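You operate a simulated robot arm through the tools that you are given. There is no shell and no other tool.

You run a simulated two-armed robot. Do the job below in one go: nothing can be reset, and whatever is moved stays where it is left.

JOB
Gauge slots 10 and 12; add to each the strip the gauge names.
Fine: gauge first; thin grey or thick blue, both slots end full; put the gauge back; spares stay. Set down upright: dial gauge.

Only the result counts: the job must be done as asked and must still hold three seconds after the hand-in. Knocking over, shifting, dropping, spilling or breaking anything else fails it.

ROBOT AND FRAMES
Two 7-joint arms with fingered hands on one trunk that stands fixed in place. Base frame: the origin is at the foot of the trunk, x ahead of it, y to its left, z up; the work surface is at about z = 0.86. Readings come in m, degrees, newtons and seconds.
The left shoulder is at [0.05, 0.214, 0.869], the right one opposite. With the tool pointing down near the work surface each hand reaches from about 0.36 to 0.88 m from the base axis, measured 20 degrees to its own side. Payload 3 kg a hand.
The tool frame of a hand sits at the grasp point between the pads (the TCP): z along the fingers, y along the line on which they close. The tips reach 0.026 m beyond it. The gripper opens to 0.132 m. The gripper's body begins 0.073 m behind the TCP. The gripper is a hand of 3 fingers: y runs from the thumb to the fingers, the wrist lies at [0, 0, -0.229] in the tool frame, and closing takes about 1.5 s.
Orientation is that of the tool frame in the base frame, as [roll, pitch, yaw] about the fixed x, y, z axes, in that order (R = Rz(yaw) Ry(pitch) Rx(roll)). With the fingers straight down and closing along the base's y, the tool's x points along the base's -x, its y along +y and its z along -z.

CONTROLS
- The arms move only by the tool play_rows. It takes "left_series", "right_series" or both (then of equal length, played together; a hand with none holds still); each is a list of rows, each a list of 2 entries, a list of its own where there are three numbers: the shift along the tool's x, y, z in m, then the turn, a rotation vector about the tool's x, y, z in rad. In form: [[[dx, dy, dz], [wx, wy, wz]], ...]. A call has 1 to 20 rows; each row shifts and turns the commanded pose from where the row before left it, along the tool's axes as they then stand. "left_grip" and "right_grip" are, for a hand that has rows, the opening in per cent of the stroke, from 0 (shut) to 100 (fully open), set as the call begins (left out, the last holds). Each row takes 0.2 s and may step no farther than 0.05 m and 8.6 degrees from the row before; otherwise, or with a gripper value out of range, the whole call is refused. A pose out of reach is approached as far as the arm can. The call stops where the force on the tool passes 40 N (or 10 N more than at its start, if that is more) or the arm is blocked; 0.2 s more then pass. Each finger travels about 0.072 m/s and halts on what it meets, pressing with about 27 N; the grip force reading is that of the motor and also rises with nothing between the fingers. The clock runs only during rows and for 0.2 s after the last one: add rows that do not move to give the fingers time. It gives the time, the measured TCP pose, the force on the tool (base axes), the opening and the grip force at its end, in the units of the frame above (readings bear some noise), with the torque about the TCP (base axes, N m) and any sound that the robot's microphone picked up, and new pictures: "views" is both (left out), scene, wrist or none (wrist: the cameras of the hands that moved).
- Cameras (640 x 400 px; columns grow to the right, rows downward): "scene" is now at [0.0077, -0.0632, 1.5009]; the picture's right is [-0.74, -0.67, 0.00], its down [-0.44, 0.48, -0.76] and it looks along [0.51, -0.56, -0.65] (base axes); focal length 242 px, centre (320, 200). "left" rides on the left gripper at [-0.062, 0.003, -0.092] in its tool frame; the picture's right is [-0.05, -1.00, 0.00], its down [0.83, -0.04, -0.56] and it looks along [0.55, -0.03, 0.83] (tool axes); focal length 230 px, centre (320, 200). "right" rides on the right gripper at [0.062, 0.003, -0.092] in its tool frame; the picture's right is [-0.05, 1.00, 0.00], its down [-0.83, -0.04, -0.56] and it looks along [-0.55, -0.03, 0.83] (tool axes); focal length 230 px, centre (320, 200). There is no depth. A picture from a camera that has moved, and an enlarged one, comes with that camera's place and axes in the base frame and with its lens.
- curl_fingers(finger1, finger2, thumb_bend, hand): sets how far each is bent, from 0 (flat) to 1 (curled in); at 0.3 the hand is open as for a grip, at 0.7 the pads meet at the TCP. One left out holds its place. A second passes; each finger stops where it meets its share of the squeeze, and holds until it gets a number again. A gripper value or a shape takes the hand back. It gives what a move gives, with no picture; readings hold the bend of each and the force on the fingers (four entries, about 0 where the hand has none), thumb and palm.
- grasp_type(shape, hand): the hand has 3 fingers and takes this shape, open, in about a second: jaw (thumb against the fingers, like two jaws); tri (thumb and two fingers); tip (a fingertip pinch); poke (one finger out to press); point (the index stretched); flat (the hand flat); cup (the hand cupped); fist (a fist). The gripper value then closes the fingers along that shape, each until it touches; the sizes above hold for jaw. It gives what a move gives, with no picture.
- aim_head(pan, tilt): turns the head with the scene camera to pan (to the left, within 86 degrees either way) and tilt (down, from -29 to 69), counted from straight ahead of the robot. It gives what a move gives, and a new picture of the scene camera.
- zoom(camera, box): a new picture of the part [left, top, right, bottom] of that camera's present view, enlarged. The clock stands still meanwhile.
- close_job(): hands the job in; it is judged then, once.

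Places have to be worked out from the pictures, the camera data and where the tool is seen. Open the grippers and draw the arms clear of the work before you hand the job in, unless the task says otherwise.

The tools are called after "Emit:" by a JSON object that holds its "op" and its "data". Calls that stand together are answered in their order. play_rows: Moves the arms, as the interface text tells. Its arguments: {"type":"object","properties":{"left_series":{"type":"array","items":{"type":"array"}},"left_grip":{"type":"number"},"right_series":{"type":"array","items":{"type":"array"}},"right_grip":{"type":"number"},"views":{"type":"string","enum":["both","scene","wrist","none"]}},"required":[]} The other tools are called the same way: grasp_type (shape, hand) gives the hand a shape; curl_fingers (finger1, finger2, thumb_bend, hand) moves the fingers one by one; aim_head (pan, tilt) turns the head that bears the scene camera; zoom (camera, box) takes an enlarged picture of a part of a camera's view; close_job () hands the job in.

At the start:

```text
time_s: 0.0
left_tcp_pos: [0.4363, -0.029, 1.211]
left_ee_rot: [-180.0, 0.0, 149.8]
left_wrist_force: [0.0, -0.1, -0.4]
left_moment: [0.01, -0.02, 0.0]
left_gripper_width: 0.1317
left_gripper_force: 0.1
left_shape: jaw
left_bend: [0.3, 0.3, 0.3]
left_finger forces: [0.0, 0.0, 0.0, 0.1, 0.1, 0.0]
right_tcp_pos: [0.3511, -0.3999, 1.26]
right_ee_rot: [-180.0, 0.0, 149.7]
right_wrist_force: [0.6, 1.1, -0.5]
right_moment: [-0.01, 0.0, 0.02]
right_gripper_width: 0.1315
right_gripper_force: 0.0
right_shape: jaw
right_bend: [0.3, 0.3, 0.3]
right_finger forces: [0.0, 0.0, 0.0, 0.0, 0.0, 0.1]
head pan, tilt: [-48.0, 40.6]
```

scene: 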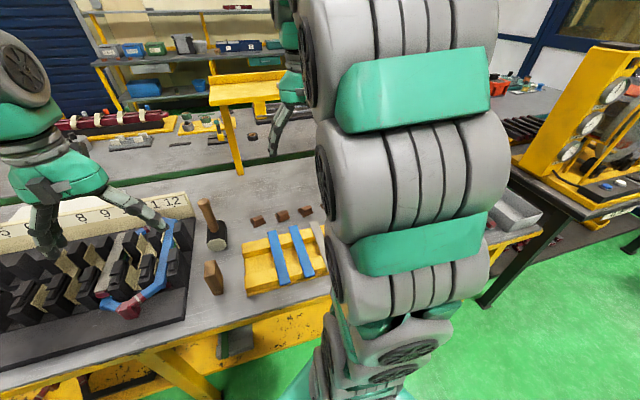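
right: 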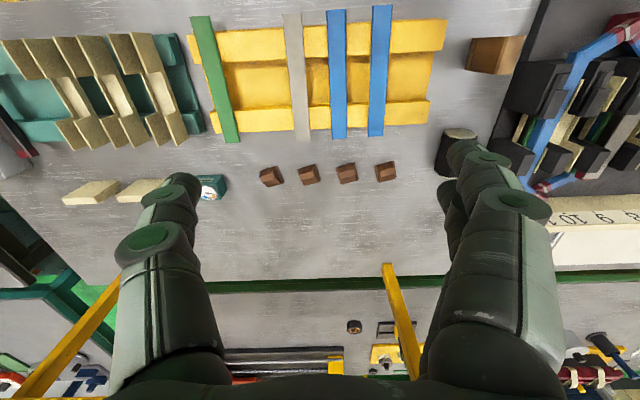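
left: 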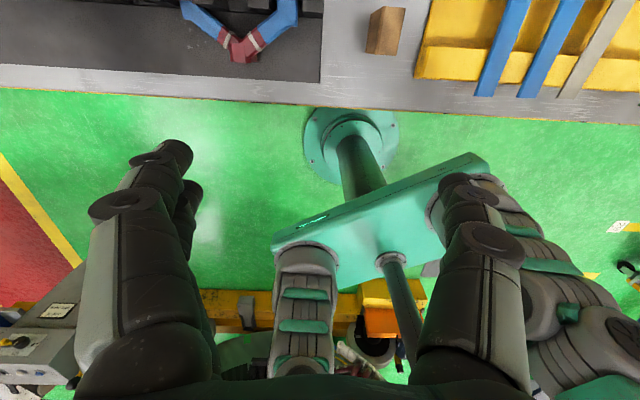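

I start by looking around: the scene view shows a slotted rack with numbered slots (5..12), a yellow tray with strips, and small objects. I turn the head to get a better view of the rack.

Emit:
{"op": "aim_head", "data": {"pan": -30, "tilt": 50}}

Emit:
{"op": "zoom", "data": {"camera": "right", "box": [0, 0, 640, 220]}}

```text
time_s: 0.8
left_tcp_pos: [0.435, -0.0292, 1.2128]
left_ee_rot: [179.9, 0.0, 149.7]
left_wrist_force: [0.0, 0.0, 0.4]
left_moment: [0.0, -0.03, 0.01]
left_gripper_width: 0.1318
left_gripper_force: 0.0
left_shape: jaw
left_bend: [0.3, 0.3, 0.3]
left_finger forces: [0.0, 0.0, 0.0, 0.1, 0.1, 0.0]
right_tcp_pos: [0.3522, -0.401, 1.2601]
right_ee_rot: [180.0, 0.0, 149.7]
right_wrist_force: [0.0, 0.2, -0.6]
right_moment: [0.01, 0.0, 0.01]
right_gripper_width: 0.1319
right_gripper_force: 0.1
right_shape: jaw
right_bend: [0.3, 0.3, 0.3]
right_finger forces: [0.1, 0.0, 0.1, 0.0, 0.1, 0.0]
head pan, tilt: [-30.0, 50.0]
```

scene: 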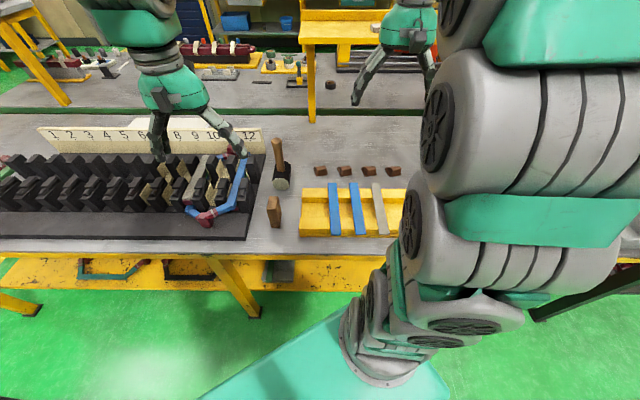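

```text
1.00 times, centred on (320, 110) of right (not enlarged: the box is as wide or as high as the picture)
camera zoom: at [0.3005, -0.368, 1.3508], right [0.55, 0.84, 0.0], down [0.69, -0.46, 0.56], along [0.46, -0.3, -0.83], focal length 230 px, centre (320, 290)
```

zoom: 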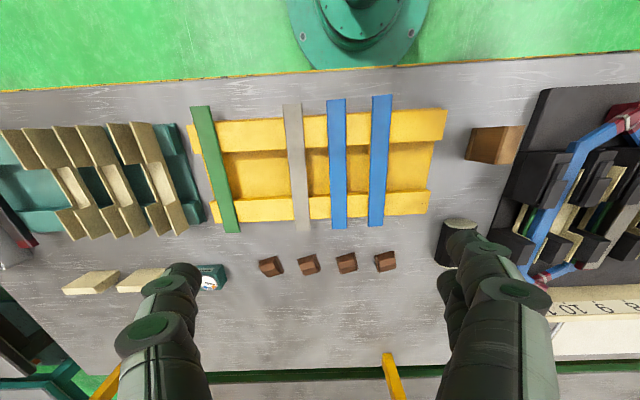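

The rack's slots 10 and 12 are at its right end, a small teal box with a dial is to the right of the brown blocks. I enlarge the details.

Emit:
{"op": "zoom", "data": {"camera": "scene", "box": [0, 110, 280, 250]}}

Emit:
{"op": "zoom", "data": {"camera": "scene", "box": [140, 120, 280, 240]}}

Emit:
{"op": "zoom", "data": {"camera": "right", "box": [0, 10, 240, 220]}}

Emit:
{"op": "zoom", "data": {"camera": "right", "box": [440, 0, 640, 250]}}

Emit:
{"op": "zoom", "data": {"camera": "right", "box": [160, 130, 260, 220]}}

```text
2.29 times, centred on (140, 180) of scene
camera zoom: at [0.0179, -0.0389, 1.4878], right [-0.5, -0.87, 0.0], down [-0.66, 0.38, -0.64], along [0.56, -0.32, -0.77], focal length 553 px, centre (731, 246)
```

zoom: 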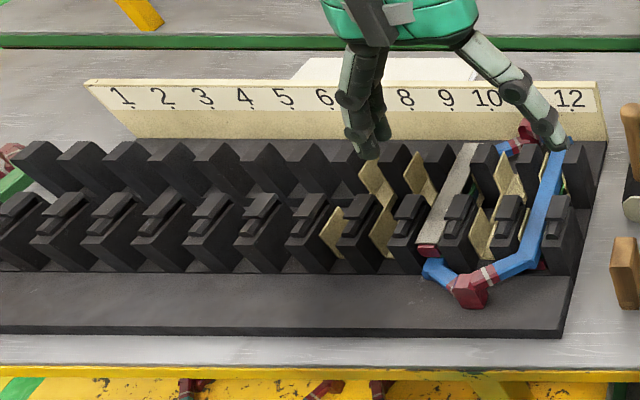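

```text
3.33 times, centred on (210, 180) of scene
camera zoom: at [0.0179, -0.0389, 1.4878], right [-0.5, -0.87, 0.0], down [-0.66, 0.38, -0.64], along [0.56, -0.32, -0.77], focal length 807 px, centre (687, 267)
```

zoom: 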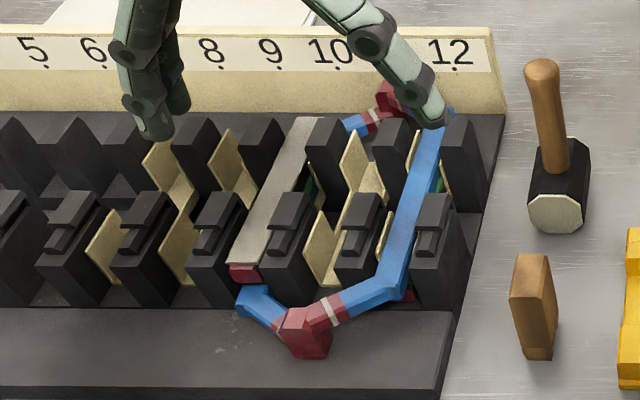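

```text
1.90 times, centred on (120, 115) of right
camera zoom: at [0.3005, -0.368, 1.3508], right [0.55, 0.84, 0.0], down [0.69, -0.46, 0.56], along [0.46, -0.3, -0.83], focal length 438 px, centre (701, 362)
```

zoom: 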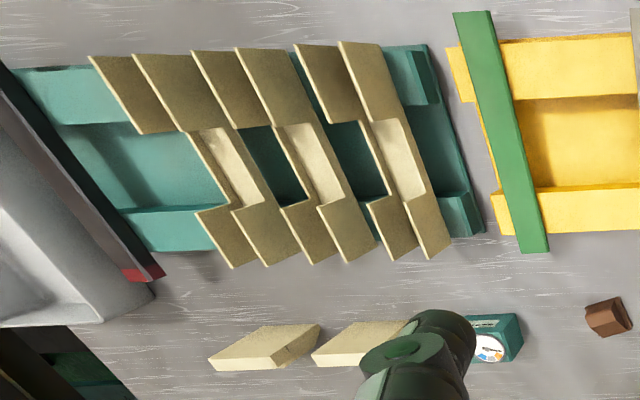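

```text
1.60 times, centred on (540, 125) of right
camera zoom: at [0.3005, -0.368, 1.3508], right [0.55, 0.84, 0.0], down [0.69, -0.46, 0.56], along [0.46, -0.3, -0.83], focal length 368 px, centre (-32, 320)
```

zoom: 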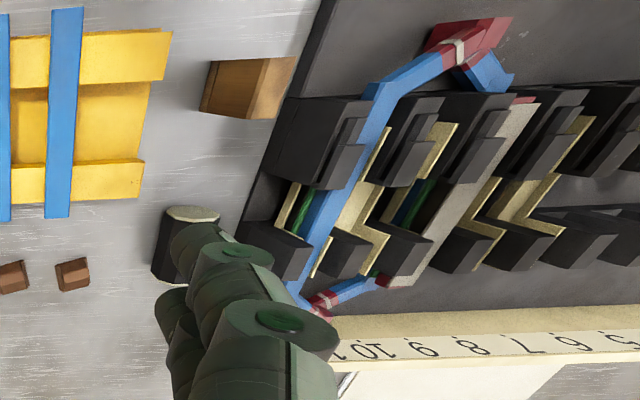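

```text
4.44 times, centred on (210, 175) of right
camera zoom: at [0.3005, -0.368, 1.3508], right [0.55, 0.84, 0.0], down [0.69, -0.46, 0.56], along [0.46, -0.3, -0.83], focal length 1022 px, centre (809, 311)
```

zoom: 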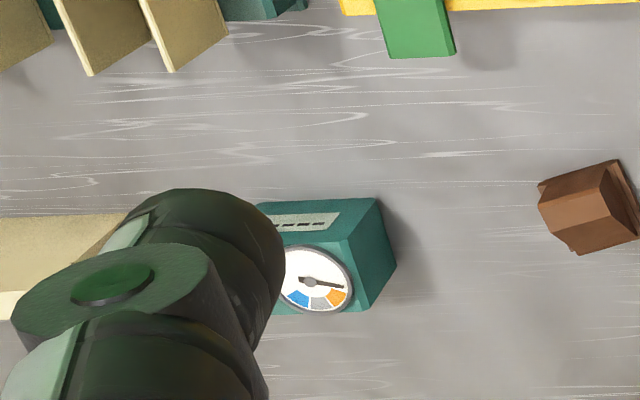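

The gauge sits at roughly (0.39, -0.73), the tray with strips around (0.34,-0.4), and slots 10–12 around (0.6, 0). I move the left hand forward above the slots, high up, so its camera looks straight down on slots 9–12.

Emit:
{"op": "play_rows", "data": {"left_series": [[[-0.04, 0.02, 0], [0, 0, 0]], [[-0.04, 0.02, 0], [0, 0, 0]], [[-0.04, 0.02, 0], [0, 0, 0]], [[-0.04, 0.02, 0], [0, 0, 0]], [[-0.04, 0.02, 0], [0, 0, 0]], [[0, 0, 0], [0, 0, 0]], [[0, 0, 0], [0, 0, 0]]], "views": "both"}}

```text
time_s: 2.4
left_tcp_pos: [0.5802, -0.0378, 1.2]
left_ee_rot: [180.0, -0.1, 149.7]
left_wrist_force: [-0.1, 0.0, 0.9]
left_moment: [0.02, -0.01, 0.01]
left_gripper_width: 0.132
left_gripper_force: 0.0
left_shape: jaw
left_bend: [0.3, 0.3, 0.3]
left_finger forces: [0.0, 0.1, 0.0, 0.1, 0.0, 0.0]
left hand out of reach, approached as far as the arm can: row 3, 4, 5
right_tcp_pos: [0.3525, -0.4006, 1.2597]
right_ee_rot: [180.0, 0.0, 149.7]
right_wrist_force: [-0.2, 0.2, 0.5]
right_moment: [0.01, -0.01, -0.04]
right_gripper_width: 0.1318
right_gripper_force: 0.0
right_shape: jaw
right_bend: [0.3, 0.3, 0.3]
right_finger forces: [0.0, 0.0, 0.1, 0.1, 0.0, 0.0]
head pan, tilt: [-30.0, 50.0]
camera left: at [0.636, -0.0659, 1.2934], right [-0.46, -0.89, 0.0], down [-0.74, 0.38, 0.56], along [-0.49, 0.26, -0.83], focal length 230 px, centre (320, 200)
```

scene: 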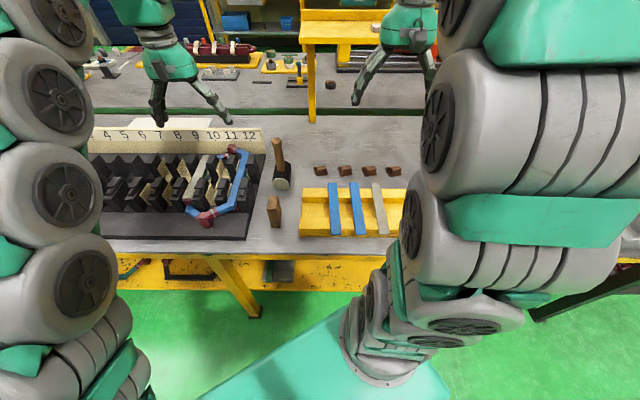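
left: 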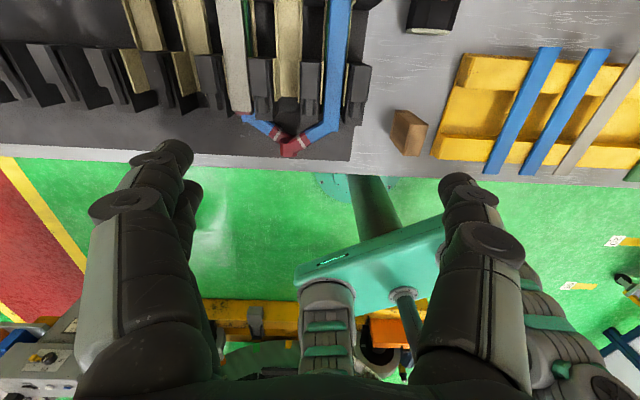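

The left camera now looks down on the near ends of the slots. I enlarge it and also the scene picture.

Emit:
{"op": "zoom", "data": {"camera": "left", "box": [120, 0, 400, 170]}}

Emit:
{"op": "zoom", "data": {"camera": "scene", "box": [150, 120, 300, 240]}}

Emit:
{"op": "zoom", "data": {"camera": "scene", "box": [190, 140, 260, 230]}}

```text
2.29 times, centred on (260, 85) of left
camera zoom: at [0.636, -0.0659, 1.2934], right [-0.46, -0.89, 0.0], down [-0.74, 0.38, 0.56], along [-0.49, 0.26, -0.83], focal length 526 px, centre (457, 463)
```

zoom: 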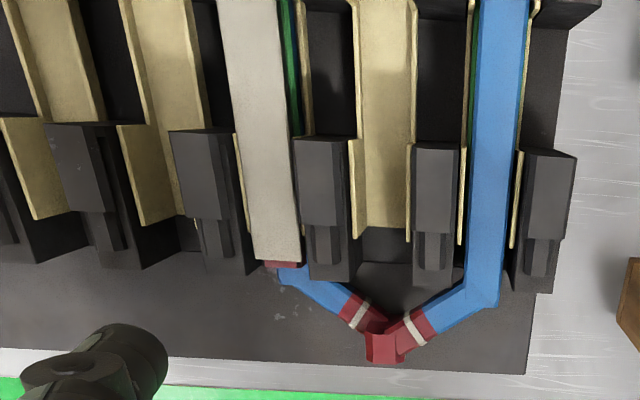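

```text
3.33 times, centred on (225, 180) of scene
camera zoom: at [0.0179, -0.0388, 1.4877], right [-0.5, -0.87, 0.0], down [-0.66, 0.38, -0.64], along [0.56, -0.32, -0.77], focal length 807 px, centre (637, 267)
```

zoom: 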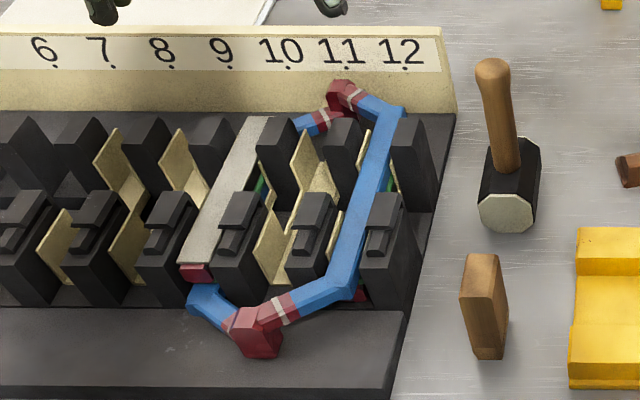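

```text
4.44 times, centred on (225, 185) of scene
camera zoom: at [0.0179, -0.0388, 1.4877], right [-0.5, -0.87, 0.0], down [-0.66, 0.38, -0.64], along [0.56, -0.32, -0.77], focal length 1076 px, centre (742, 267)
```

zoom: 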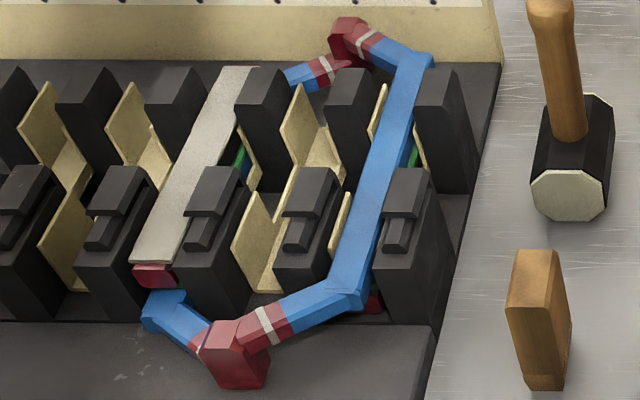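

The rack has two tooth rows; slot 10 holds a grey-topped stack and slot 12 the blue coil leg, with liners on the sides. Next I swing the right hand over toward the gauge to see its dial and shape.

Emit:
{"op": "play_rows", "data": {"right_series": [[[0, -0.042, 0.018], [0, 0, 0]], [[0, -0.042, 0.018], [0, 0, 0]], [[0, -0.042, 0.018], [0, 0, 0]], [[0, -0.042, 0.018], [0, 0, 0]], [[0, -0.042, 0.018], [0, 0, 0]], [[0, -0.042, 0.018], [0, 0, 0]], [[0, 0, 0], [0, 0, 0]], [[0, 0, 0], [0, 0, 0]]], "views": "both"}}

Emit:
{"op": "zoom", "data": {"camera": "right", "box": [180, 100, 480, 290]}}

Emit:
{"op": "zoom", "data": {"camera": "right", "box": [200, 0, 640, 275]}}

```text
time_s: 4.2
left_tcp_pos: [0.5809, -0.0389, 1.1979]
left_ee_rot: [-180.0, -0.1, 149.6]
left_wrist_force: [-0.4, 0.3, 0.4]
left_moment: [-0.02, 0.02, 0.0]
left_gripper_width: 0.1319
left_gripper_force: 0.2
left_shape: jaw
left_bend: [0.3, 0.3, 0.3]
left_finger forces: [0.0, 0.1, 0.1, 0.0, 0.0, 0.0]
right_tcp_pos: [0.2293, -0.6182, 1.1495]
right_ee_rot: [180.0, 0.0, 149.7]
right_wrist_force: [-0.1, -0.3, 0.5]
right_moment: [-0.01, 0.02, 0.0]
right_gripper_width: 0.1319
right_gripper_force: 0.1
right_shape: jaw
right_bend: [0.3, 0.3, 0.3]
right_finger forces: [0.0, 0.1, 0.1, 0.0, 0.0, 0.0]
head pan, tilt: [-30.0, 50.0]
camera right: at [0.1783, -0.586, 1.2403], right [0.55, 0.84, 0.0], down [0.7, -0.46, 0.56], along [0.46, -0.3, -0.83], focal length 230 px, centre (320, 200)
```

scene: 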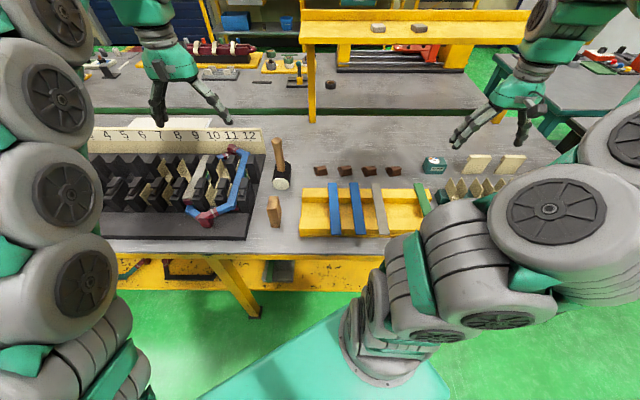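
right: 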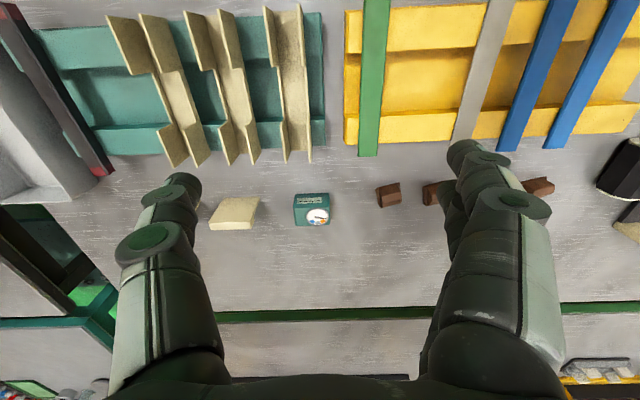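

```text
2.11 times, centred on (330, 195) of right
camera zoom: at [0.1783, -0.586, 1.2403], right [0.55, 0.84, 0.0], down [0.7, -0.46, 0.56], along [0.46, -0.3, -0.83], focal length 484 px, centre (299, 210)
```

zoom: 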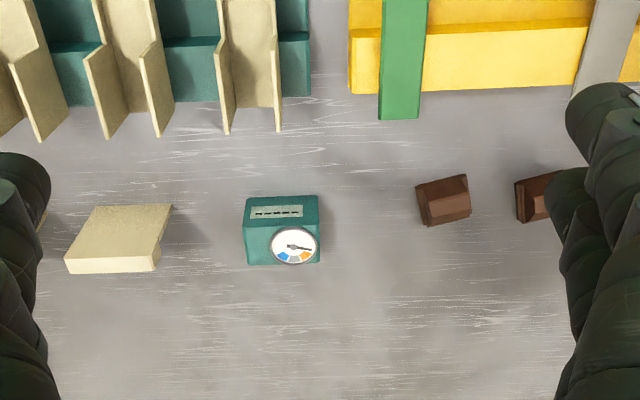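

```text
1.45 times, centred on (420, 138) of right
camera zoom: at [0.1783, -0.586, 1.2403], right [0.55, 0.84, 0.0], down [0.7, -0.46, 0.56], along [0.46, -0.3, -0.83], focal length 335 px, centre (174, 291)
```

zoom: 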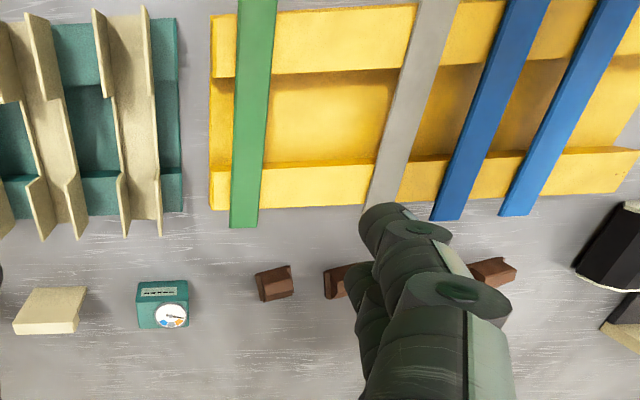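

The gauge is a ~0.063 x 0.04 x 0.053 box at bench (0.37,-0.74), dial on its upper face. I enlarge it in both cameras to read sectors and label.

Emit:
{"op": "zoom", "data": {"camera": "right", "box": [280, 180, 344, 236]}}

Emit:
{"op": "zoom", "data": {"camera": "scene", "box": [400, 140, 480, 190]}}

Emit:
{"op": "zoom", "data": {"camera": "scene", "box": [290, 140, 540, 250]}}

```text
7.14 times, centred on (312, 208) of right
camera zoom: at [0.1783, -0.586, 1.2403], right [0.55, 0.84, 0.0], down [0.7, -0.46, 0.56], along [0.46, -0.3, -0.83], focal length 1643 px, centre (377, 143)
```

zoom: 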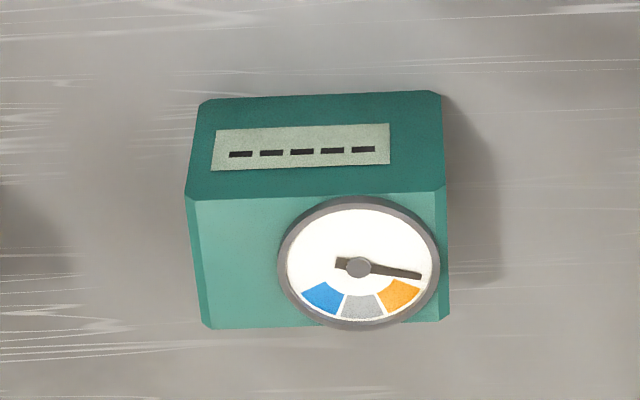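

```text
8.00 times, centred on (440, 165) of scene
camera zoom: at [0.0179, -0.0388, 1.4877], right [-0.5, -0.87, 0.0], down [-0.66, 0.38, -0.64], along [0.56, -0.32, -0.77], focal length 1937 px, centre (-640, 480)
```

zoom: 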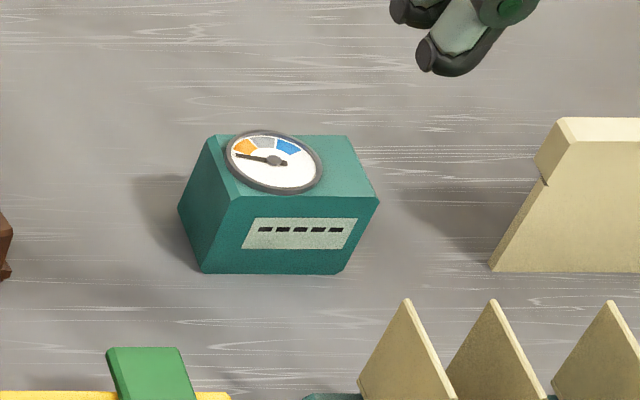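

```text
2.56 times, centred on (415, 195) of scene
camera zoom: at [0.0179, -0.0388, 1.4877], right [-0.5, -0.87, 0.0], down [-0.66, 0.38, -0.64], along [0.56, -0.32, -0.77], focal length 620 px, centre (77, 213)
```

zoom: 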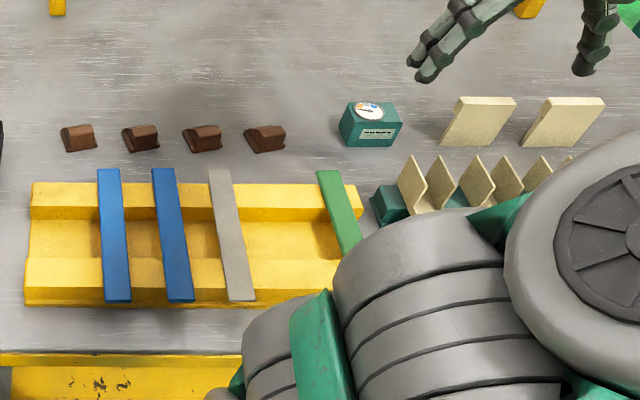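

The gauge needle rests beside orange at present. I lower the left hand so its camera sees slots 10–12 closer.

Emit:
{"op": "play_rows", "data": {"left_series": [[[0, 0, 0.045], [0, 0, 0]], [[0, 0, 0.045], [0, 0, 0]], [[-0.02, 0.01, 0.04], [0, 0, 0]], [[-0.02, 0.01, 0], [0, 0, 0]], [[0, 0, 0], [0, 0, 0]], [[0, 0, 0], [0, 0, 0]]], "views": "both"}}

Emit:
{"op": "zoom", "data": {"camera": "left", "box": [200, 0, 500, 180]}}

Emit:
{"op": "zoom", "data": {"camera": "scene", "box": [80, 120, 300, 250]}}

```text
time_s: 5.6
left_tcp_pos: [0.6251, -0.0405, 1.0723]
left_ee_rot: [-180.0, 0.0, 149.7]
left_wrist_force: [-0.4, -0.1, -0.1]
left_moment: [0.01, -0.01, 0.02]
left_gripper_width: 0.1317
left_gripper_force: 0.1
left_shape: jaw
left_bend: [0.3, 0.3, 0.3]
left_finger forces: [0.0, 0.0, 0.1, 0.0, 0.0, 0.0]
right_tcp_pos: [0.23, -0.6183, 1.1501]
right_ee_rot: [-179.9, 0.0, 149.7]
right_wrist_force: [0.6, -0.1, 0.1]
right_moment: [0.0, -0.01, 0.02]
right_gripper_width: 0.1317
right_gripper_force: 0.0
right_shape: jaw
right_bend: [0.3, 0.3, 0.3]
right_finger forces: [0.0, 0.0, 0.1, 0.0, 0.0, 0.1]
head pan, tilt: [-30.0, 50.0]
camera left: at [0.6797, -0.0686, 1.1664], right [-0.46, -0.89, 0.0], down [-0.74, 0.38, 0.56], along [-0.49, 0.26, -0.83], focal length 230 px, centre (320, 200)
```

scene: 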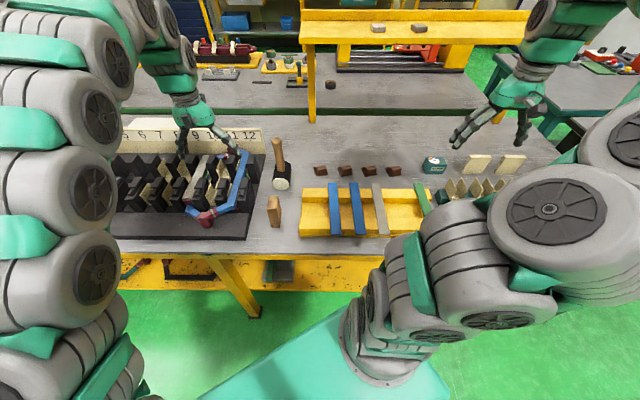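
left: 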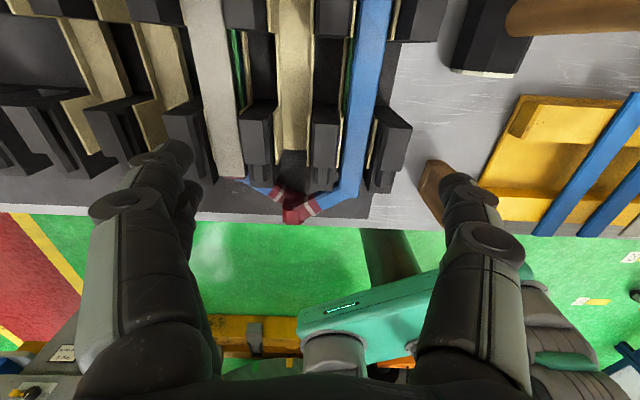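

```text
2.13 times, centred on (350, 90) of left
camera zoom: at [0.6797, -0.0686, 1.1664], right [-0.46, -0.89, 0.0], down [-0.74, 0.38, 0.56], along [-0.49, 0.26, -0.83], focal length 491 px, centre (256, 435)
```

zoom: 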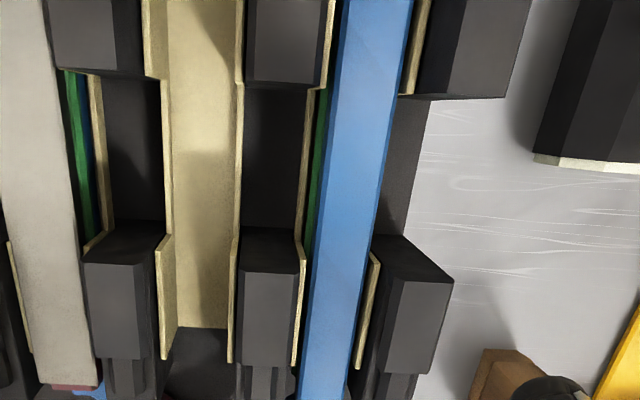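

```text
2.91 times, centred on (190, 185) of scene
camera zoom: at [0.0179, -0.0388, 1.4877], right [-0.5, -0.87, 0.0], down [-0.66, 0.38, -0.64], along [0.56, -0.32, -0.77], focal length 704 px, centre (698, 244)
```

zoom: 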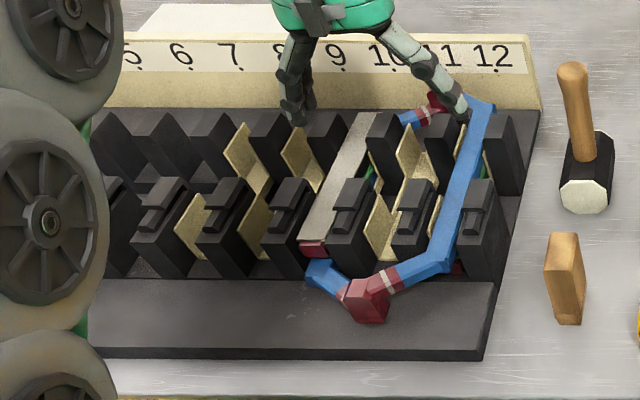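

Layers are clear now: each slot has bottom leg, green separator, top leg; the filler goes on top between the teeth, with a gap in the middle for fingers. I bring the right hand above the gauge (bench u≈0.70, v≈-0.447) for a closer look, and pull the left hand back up out of the way.

Emit:
{"op": "play_rows", "data": {"right_series": [[[-0.03, -0.004, 0], [0, 0, 0]], [[-0.033, -0.005, 0.02], [0, 0, 0]], [[-0.033, -0.005, 0.02], [0, 0, 0]], [[-0.033, -0.005, 0.02], [0, 0, 0]], [[-0.033, -0.005, 0.03], [0, 0, 0]], [[-0.032, -0.003, 0.03], [0, 0, 0]], [[0, 0, 0], [0, 0, 0]]], "left_series": [[[0.04, 0.0, -0.04], [0, 0, 0]], [[0.04, 0.04, -0.03], [0, 0, 0]], [[0.03, 0.045, -0.03], [0, 0, 0]], [[0, 0.045, 0], [0, 0, 0]], [[0, 0.045, 0], [0, 0, 0]], [[0, 0.045, 0], [0, 0, 0]], [[0, 0, 0], [0, 0, 0]]], "right_grip": 80, "views": "both"}}

Emit:
{"op": "zoom", "data": {"camera": "right", "box": [200, 40, 440, 190]}}

Emit:
{"op": "zoom", "data": {"camera": "scene", "box": [100, 120, 280, 240]}}

```text
refused: row 1 steps farther than a row can; nothing moved
```

```text
2.67 times, centred on (320, 115) of right
camera zoom: at [0.1783, -0.5859, 1.2405], right [0.55, 0.84, 0.0], down [0.69, -0.46, 0.56], along [0.46, -0.3, -0.83], focal length 614 px, centre (320, 427)
```

zoom: 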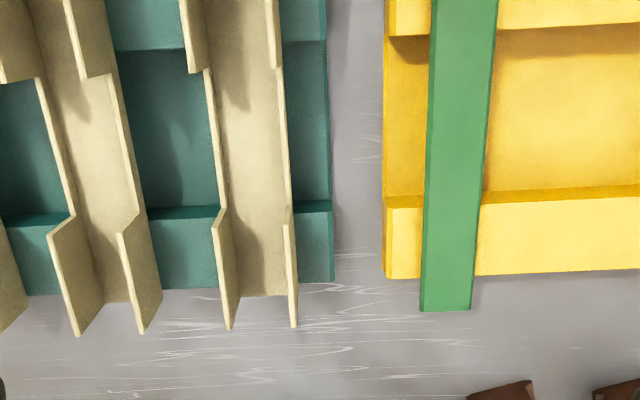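

```text
3.33 times, centred on (190, 180) of scene
camera zoom: at [0.0179, -0.0388, 1.4877], right [-0.5, -0.87, 0.0], down [-0.66, 0.38, -0.64], along [0.56, -0.32, -0.77], focal length 807 px, centre (753, 267)
```

zoom: 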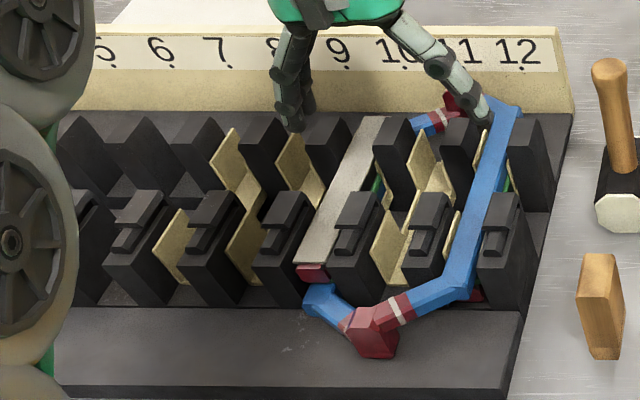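

The call was refused because the left's first step was too long; I replay with shorter steps.

Emit:
{"op": "play_rows", "data": {"right_series": [[[-0.03, -0.004, 0], [0, 0, 0]], [[-0.033, -0.005, 0.02], [0, 0, 0]], [[-0.033, -0.005, 0.02], [0, 0, 0]], [[-0.033, -0.005, 0.02], [0, 0, 0]], [[-0.033, -0.005, 0.03], [0, 0, 0]], [[-0.032, -0.003, 0.03], [0, 0, 0]], [[0, 0, 0], [0, 0, 0]], [[0, 0, 0], [0, 0, 0]]], "left_series": [[[0.03, 0.0, -0.035], [0, 0, 0]], [[0.03, 0.02, -0.03], [0, 0, 0]], [[0.03, 0.03, -0.02], [0, 0, 0]], [[0.02, 0.04, -0.01], [0, 0, 0]], [[0, 0.045, 0], [0, 0, 0]], [[0, 0.045, 0], [0, 0, 0]], [[0, 0.045, 0], [0, 0, 0]], [[0, 0, 0], [0, 0, 0]]], "right_grip": 80, "views": "both"}}

Emit:
{"op": "zoom", "data": {"camera": "right", "box": [200, 40, 440, 190]}}

Emit:
{"op": "zoom", "data": {"camera": "scene", "box": [130, 120, 310, 240]}}

```text
time_s: 7.4
left_tcp_pos: [0.6445, 0.2107, 1.1662]
left_ee_rot: [-180.0, -0.1, 149.7]
left_wrist_force: [-0.4, 0.1, -0.3]
left_moment: [-0.01, 0.0, -0.03]
left_gripper_width: 0.1319
left_gripper_force: 0.1
left_shape: jaw
left_bend: [0.3, 0.3, 0.3]
left_finger forces: [0.0, 0.1, 0.1, 0.1, 0.0, 0.1]
right_tcp_pos: [0.3792, -0.7372, 1.0329]
right_ee_rot: [180.0, 0.0, 149.8]
right_wrist_force: [-0.9, 0.6, -0.2]
right_moment: [0.02, -0.01, -0.02]
right_gripper_width: 0.1057
right_gripper_force: 0.1
right_shape: jaw
right_bend: [0.59, 0.59, 0.55]
right_finger forces: [0.0, 0.0, 0.1, 0.0, 0.0, 0.1]
head pan, tilt: [-30.0, 50.0]
camera right: at [0.3274, -0.7053, 1.1243], right [0.55, 0.84, 0.0], down [0.7, -0.46, 0.56], along [0.46, -0.3, -0.83], focal length 230 px, centre (320, 200)
camera left: at [0.7006, 0.1824, 1.259], right [-0.46, -0.89, 0.0], down [-0.74, 0.38, 0.56], along [-0.49, 0.26, -0.83], focal length 230 px, centre (320, 200)
```

scene: 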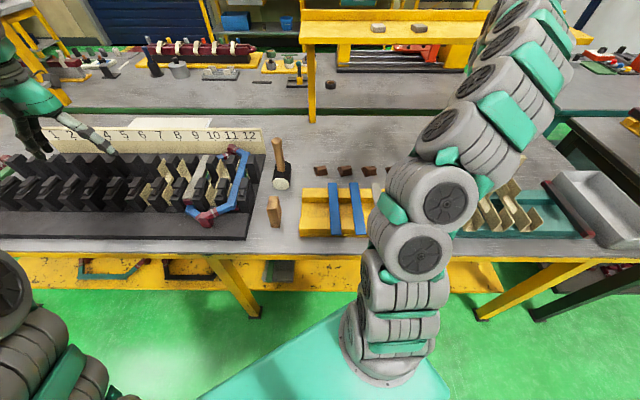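
right: 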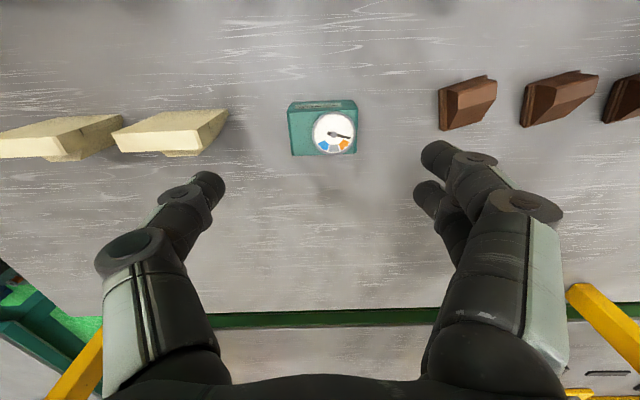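
left: 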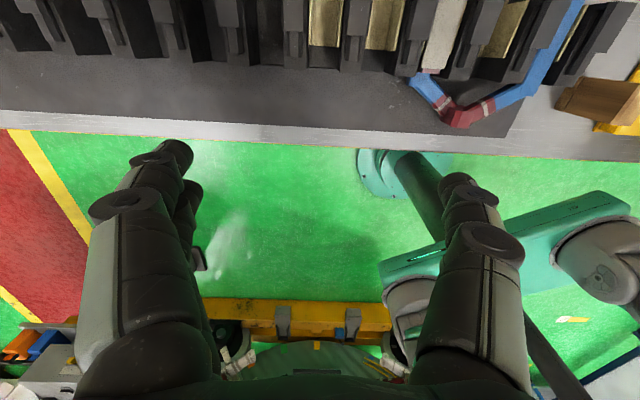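

```text
2.67 times, centred on (320, 115) of right
camera zoom: at [0.3274, -0.7053, 1.1243], right [0.55, 0.84, 0.0], down [0.7, -0.46, 0.56], along [0.46, -0.3, -0.83], focal length 614 px, centre (320, 427)
```

zoom: 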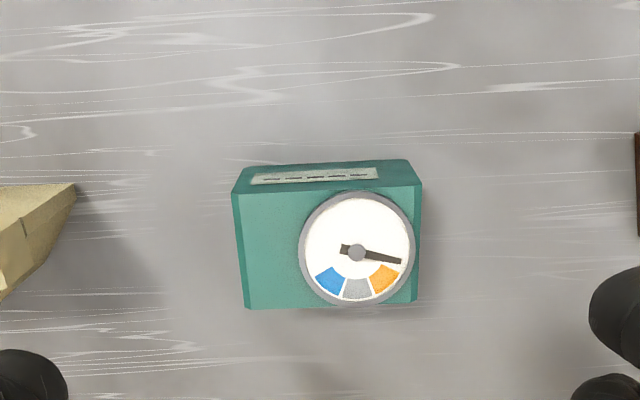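

```text
3.33 times, centred on (220, 180) of scene
camera zoom: at [0.0179, -0.0388, 1.4877], right [-0.5, -0.87, 0.0], down [-0.66, 0.38, -0.64], along [0.56, -0.32, -0.77], focal length 807 px, centre (653, 267)
```

zoom: 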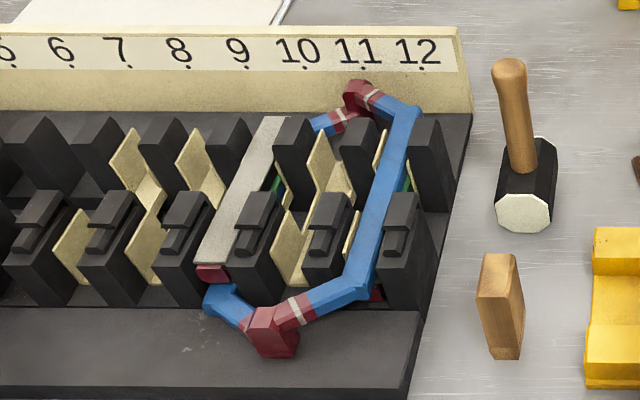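

The gauge centre is at u≈0.703, v≈-0.447, top z≈0.91; TCP is within 6 mm in plan. I align and descend so the pads straddle it.

Emit:
{"op": "play_rows", "data": {"right_series": [[[-0.006, 0.002, 0.03], [0, 0, 0]], [[0, 0, 0.035], [0, 0, 0]], [[0, 0, 0.035], [0, 0, 0]], [[0, 0, 0.025], [0, 0, 0]], [[0, 0, 0.012], [0, 0, 0]], [[0, 0, 0], [0, 0, 0]], [[0, 0, 0], [0, 0, 0]]], "views": "both"}}

```text
time_s: 9.0
left_tcp_pos: [0.644, 0.2095, 1.1647]
left_ee_rot: [180.0, -0.1, 149.7]
left_wrist_force: [-0.1, -0.2, 0.9]
left_moment: [0.0, -0.01, 0.02]
left_gripper_width: 0.1319
left_gripper_force: 0.0
left_shape: jaw
left_bend: [0.3, 0.3, 0.3]
left_finger forces: [0.0, 0.1, 0.1, 0.0, 0.0, 0.1]
right_tcp_pos: [0.3845, -0.7413, 0.8972]
right_ee_rot: [180.0, 0.0, 149.7]
right_wrist_force: [-0.7, 0.4, 0.8]
right_moment: [-0.02, 0.02, -0.03]
right_gripper_width: 0.1055
right_gripper_force: 0.0
right_shape: jaw
right_bend: [0.59, 0.59, 0.55]
right_finger forces: [0.1, 0.0, 0.1, 0.1, 0.0, 0.0]
head pan, tilt: [-30.0, 50.0]
camera right: at [0.3338, -0.7091, 0.9874], right [0.55, 0.84, 0.0], down [0.69, -0.46, 0.56], along [0.46, -0.31, -0.83], focal length 230 px, centre (320, 200)
```

scene: 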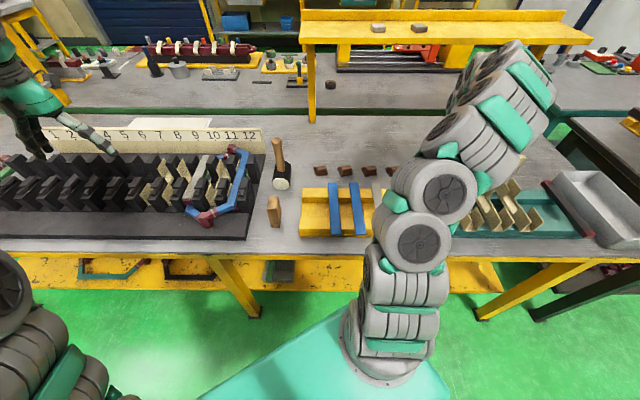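
right: 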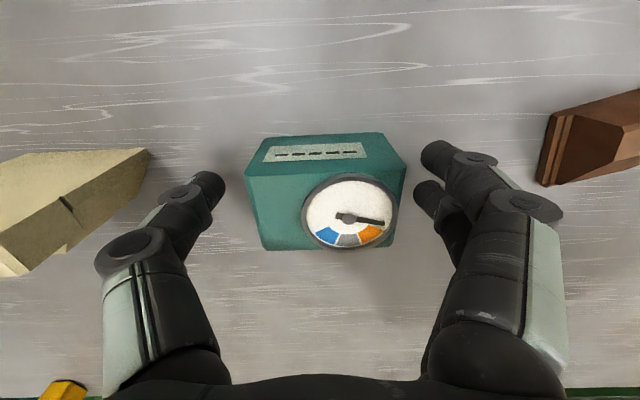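

Fingers straddle the gauge nicely. I centre by 2 mm and close on it.

Emit:
{"op": "play_rows", "data": {"right_series": [[[0, 0.002, 0], [0, 0, 0]], [[0, 0, 0], [0, 0, 0]], [[0, 0, 0], [0, 0, 0]], [[0, 0, 0], [0, 0, 0]], [[0, 0, 0], [0, 0, 0]], [[0, 0, 0], [0, 0, 0]], [[0, 0, 0], [0, 0, 0]]], "right_grip": 10, "views": "wrist"}}

```text
time_s: 10.6
left_tcp_pos: [0.6446, 0.2093, 1.1656]
left_ee_rot: [180.0, -0.1, 149.7]
left_wrist_force: [-0.3, 0.7, -0.5]
left_moment: [0.01, -0.01, 0.04]
left_gripper_width: 0.1315
left_gripper_force: 0.0
left_shape: jaw
left_bend: [0.3, 0.3, 0.3]
left_finger forces: [0.1, 0.0, 0.0, 0.0, 0.0, 0.1]
right_tcp_pos: [0.3865, -0.7393, 0.896]
right_ee_rot: [180.0, 0.1, 149.7]
right_wrist_force: [0.4, -0.4, 0.8]
right_moment: [-0.01, -0.01, 0.03]
right_gripper_width: 0.0597
right_gripper_force: 25.1
right_shape: jaw
right_bend: [0.73, 0.73, 0.7]
right_finger forces: [11.4, 11.4, 0.1, 0.1, 22.8, 0.0]
head pan, tilt: [-30.0, 50.0]
camera right: at [0.3349, -0.7073, 0.9874], right [0.55, 0.84, 0.0], down [0.7, -0.46, 0.56], along [0.46, -0.3, -0.83], focal length 230 px, centre (320, 200)
```

right: 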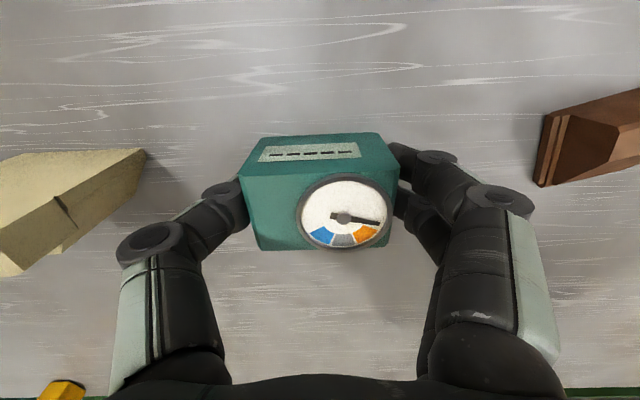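

Gauge is gripped (0.06 m wide). I lift it to z≈1.09, clear of the mallet handle, and carry it across toward slot 12, moving the left hand further away at the same time.

Emit:
{"op": "play_rows", "data": {"right_series": [[[0, 0, -0.03], [0, 0, 0]], [[0, 0, -0.045], [0, 0, 0]], [[0, 0, -0.045], [0, 0, 0]], [[0, 0, -0.045], [0, 0, 0]], [[0, 0, -0.03], [0, 0, 0]], [[0, 0, 0], [0, 0, 0]]], "left_series": [[[0.03, 0.02, 0], [0, 0, 0]], [[0.03, 0.02, 0], [0, 0, 0]], [[0.03, 0.02, 0], [0, 0, 0]], [[0.01, 0.02, 0], [0, 0, 0]], [[0, 0.02, 0], [0, 0, 0]], [[0, 0, 0], [0, 0, 0]]], "views": "both"}}

Emit:
{"op": "zoom", "data": {"camera": "right", "box": [220, 110, 420, 260]}}

```text
time_s: 12.0
left_tcp_pos: [0.6067, 0.3467, 1.1676]
left_ee_rot: [180.0, 0.0, 149.7]
left_wrist_force: [0.1, 0.2, 0.3]
left_moment: [0.0, -0.03, -0.03]
left_gripper_width: 0.1319
left_gripper_force: 0.0
left_shape: jaw
left_bend: [0.3, 0.3, 0.3]
left_finger forces: [0.1, 0.0, 0.0, 0.1, 0.0, 0.1]
right_tcp_pos: [0.3877, -0.7399, 1.0915]
right_ee_rot: [179.9, 0.0, 149.6]
right_wrist_force: [0.0, 0.4, -1.6]
right_moment: [0.0, 0.01, -0.04]
right_gripper_width: 0.0597
right_gripper_force: 25.6
right_shape: jaw
right_bend: [0.73, 0.73, 0.7]
right_finger forces: [11.5, 11.4, 0.0, 0.0, 22.7, 0.1]
head pan, tilt: [-30.0, 50.0]
camera right: at [0.3368, -0.7067, 1.1822], right [0.55, 0.84, 0.0], down [0.69, -0.46, 0.56], along [0.46, -0.3, -0.83], focal length 230 px, centre (320, 200)
camera left: at [0.6605, 0.3187, 1.2617], right [-0.46, -0.89, 0.0], down [-0.74, 0.38, 0.55], along [-0.49, 0.26, -0.83], focal length 230 px, centre (320, 200)
```

scene: 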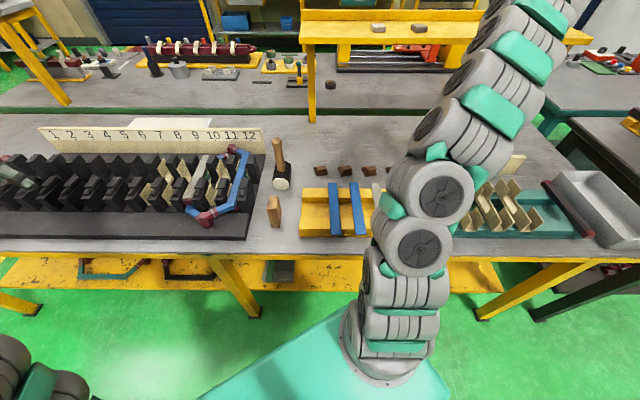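
right: 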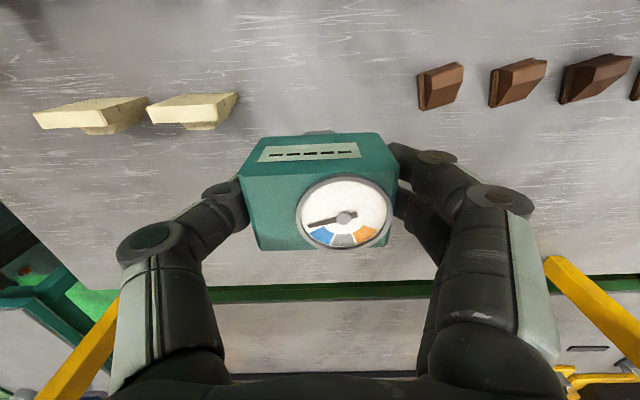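
left: 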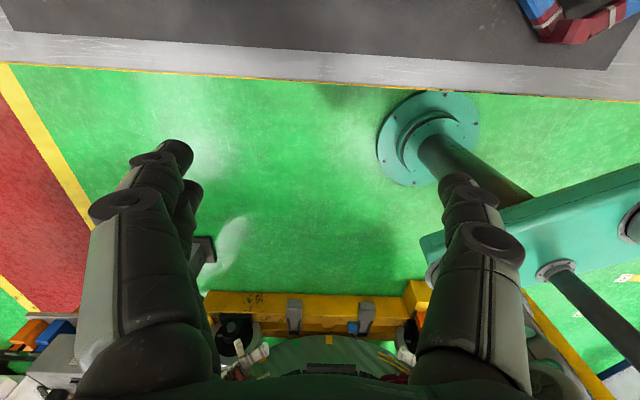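

```text
2.67 times, centred on (320, 185) of right
camera zoom: at [0.3368, -0.7067, 1.1822], right [0.55, 0.84, 0.0], down [0.69, -0.46, 0.56], along [0.46, -0.3, -0.83], focal length 614 px, centre (320, 240)
```

zoom: 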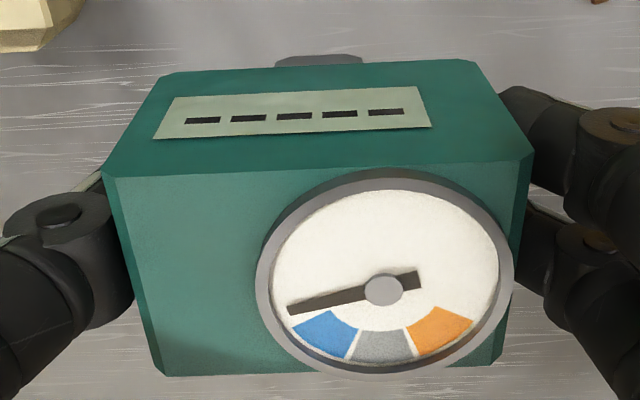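

The needle moved to beyond blue with the gauge in the air and a plunger shows beneath: it is a depth gauge that rests on the tooth tops with the plunger in the slot. I carry it over to hover above the front teeth beside slot 12.

Emit:
{"op": "play_rows", "data": {"right_series": [[[0, 0, -0.02], [0, 0, 0]], [[0.0105, 0.0457, 0], [0, 0, 0]], [[0.0105, 0.0457, 0], [0, 0, 0]], [[0.0105, 0.0457, 0], [0, 0, 0]], [[0.0105, 0.0457, 0], [0, 0, 0]], [[0.0105, 0.0457, 0], [0, 0, 0]], [[0.0105, 0.0457, 0], [0, 0, 0]], [[0.0105, 0.0457, 0], [0, 0, 0]], [[0.0105, 0.0457, 0], [0, 0, 0]], [[0.0105, 0.0457, 0], [0, 0, 0]], [[0.0105, 0.0457, 0], [0, 0, 0]], [[0.0105, 0.0457, 0], [0, 0, 0]], [[0.0105, 0.0457, 0], [0, 0, 0]], [[0.0105, 0.0457, 0], [0, 0, 0]], [[0.0105, 0.0457, 0], [0, 0, 0]], [[0.0105, 0.0457, 0], [0, 0, 0]], [[0, 0, 0], [0, 0, 0]], [[0, 0, 0], [0, 0, 0]]], "views": "both"}}

Emit:
{"op": "zoom", "data": {"camera": "right", "box": [120, 0, 520, 250]}}

Emit:
{"op": "zoom", "data": {"camera": "scene", "box": [130, 120, 310, 240]}}

```text
time_s: 15.8
left_tcp_pos: [0.6051, 0.3466, 1.168]
left_ee_rot: [-180.0, 0.0, 149.7]
left_wrist_force: [-0.1, 0.4, -0.3]
left_moment: [0.0, 0.02, -0.02]
left_gripper_width: 0.1322
left_gripper_force: 0.1
left_shape: jaw
left_bend: [0.3, 0.3, 0.3]
left_finger forces: [0.0, 0.0, 0.0, 0.0, 0.1, 0.1]
right_tcp_pos: [0.5974, -0.0689, 1.1033]
right_ee_rot: [180.0, 0.0, 149.7]
right_wrist_force: [0.8, 0.1, -2.1]
right_moment: [-0.01, 0.02, -0.01]
right_gripper_width: 0.06
right_gripper_force: 25.2
right_shape: jaw
right_bend: [0.73, 0.73, 0.7]
right_finger forces: [11.5, 11.6, 0.0, 0.0, 23.2, 0.0]
head pan, tilt: [-30.0, 50.0]
camera right: at [0.546, -0.0352, 1.1942], right [0.55, 0.84, 0.0], down [0.7, -0.46, 0.56], along [0.46, -0.31, -0.83], focal length 230 px, centre (320, 200)
```

scene: 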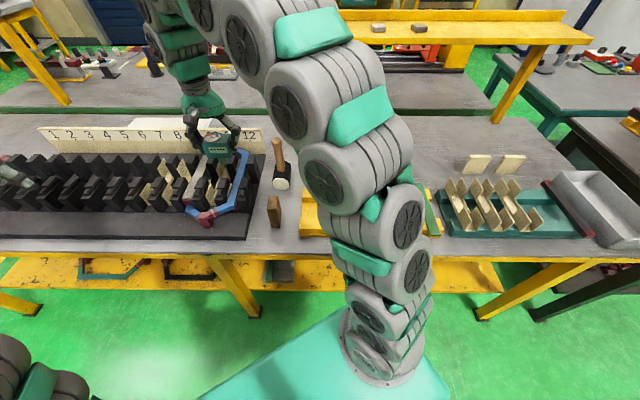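
right: 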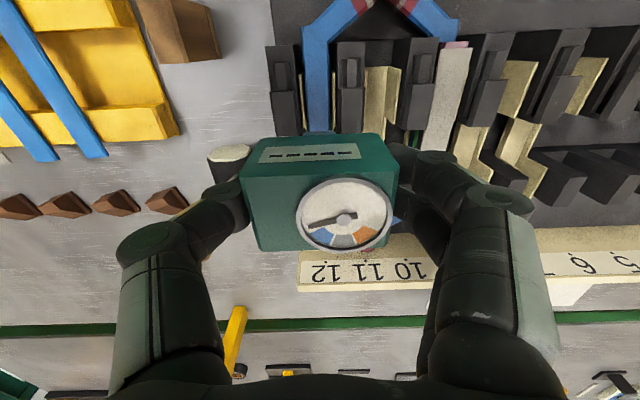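

```text
1.60 times, centred on (320, 125) of right
camera zoom: at [0.546, -0.0352, 1.1942], right [0.55, 0.84, 0.0], down [0.7, -0.46, 0.56], along [0.46, -0.31, -0.83], focal length 368 px, centre (320, 320)
```

zoom: 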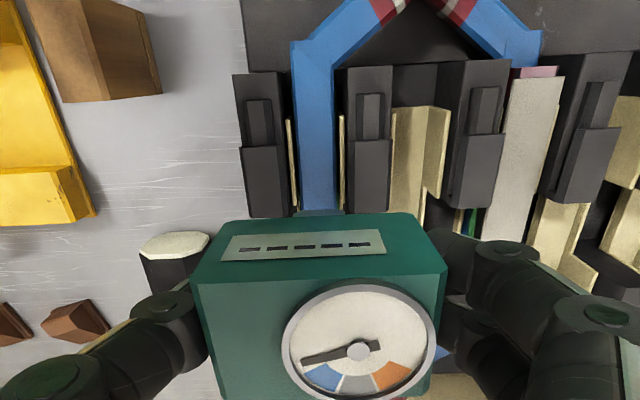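

```text
3.33 times, centred on (220, 180) of scene
camera zoom: at [0.0179, -0.0388, 1.4877], right [-0.5, -0.87, 0.0], down [-0.66, 0.38, -0.64], along [0.56, -0.32, -0.77], focal length 807 px, centre (653, 267)
```

zoom: 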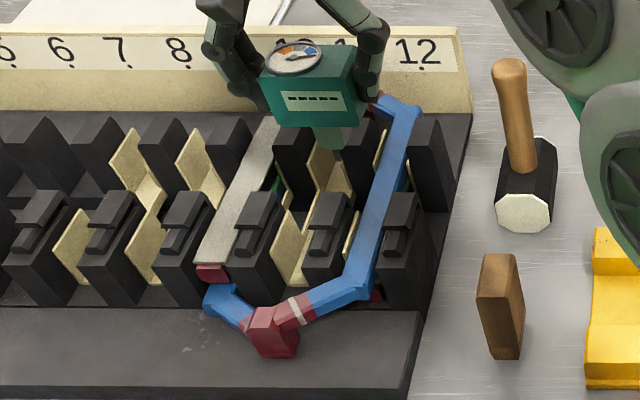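

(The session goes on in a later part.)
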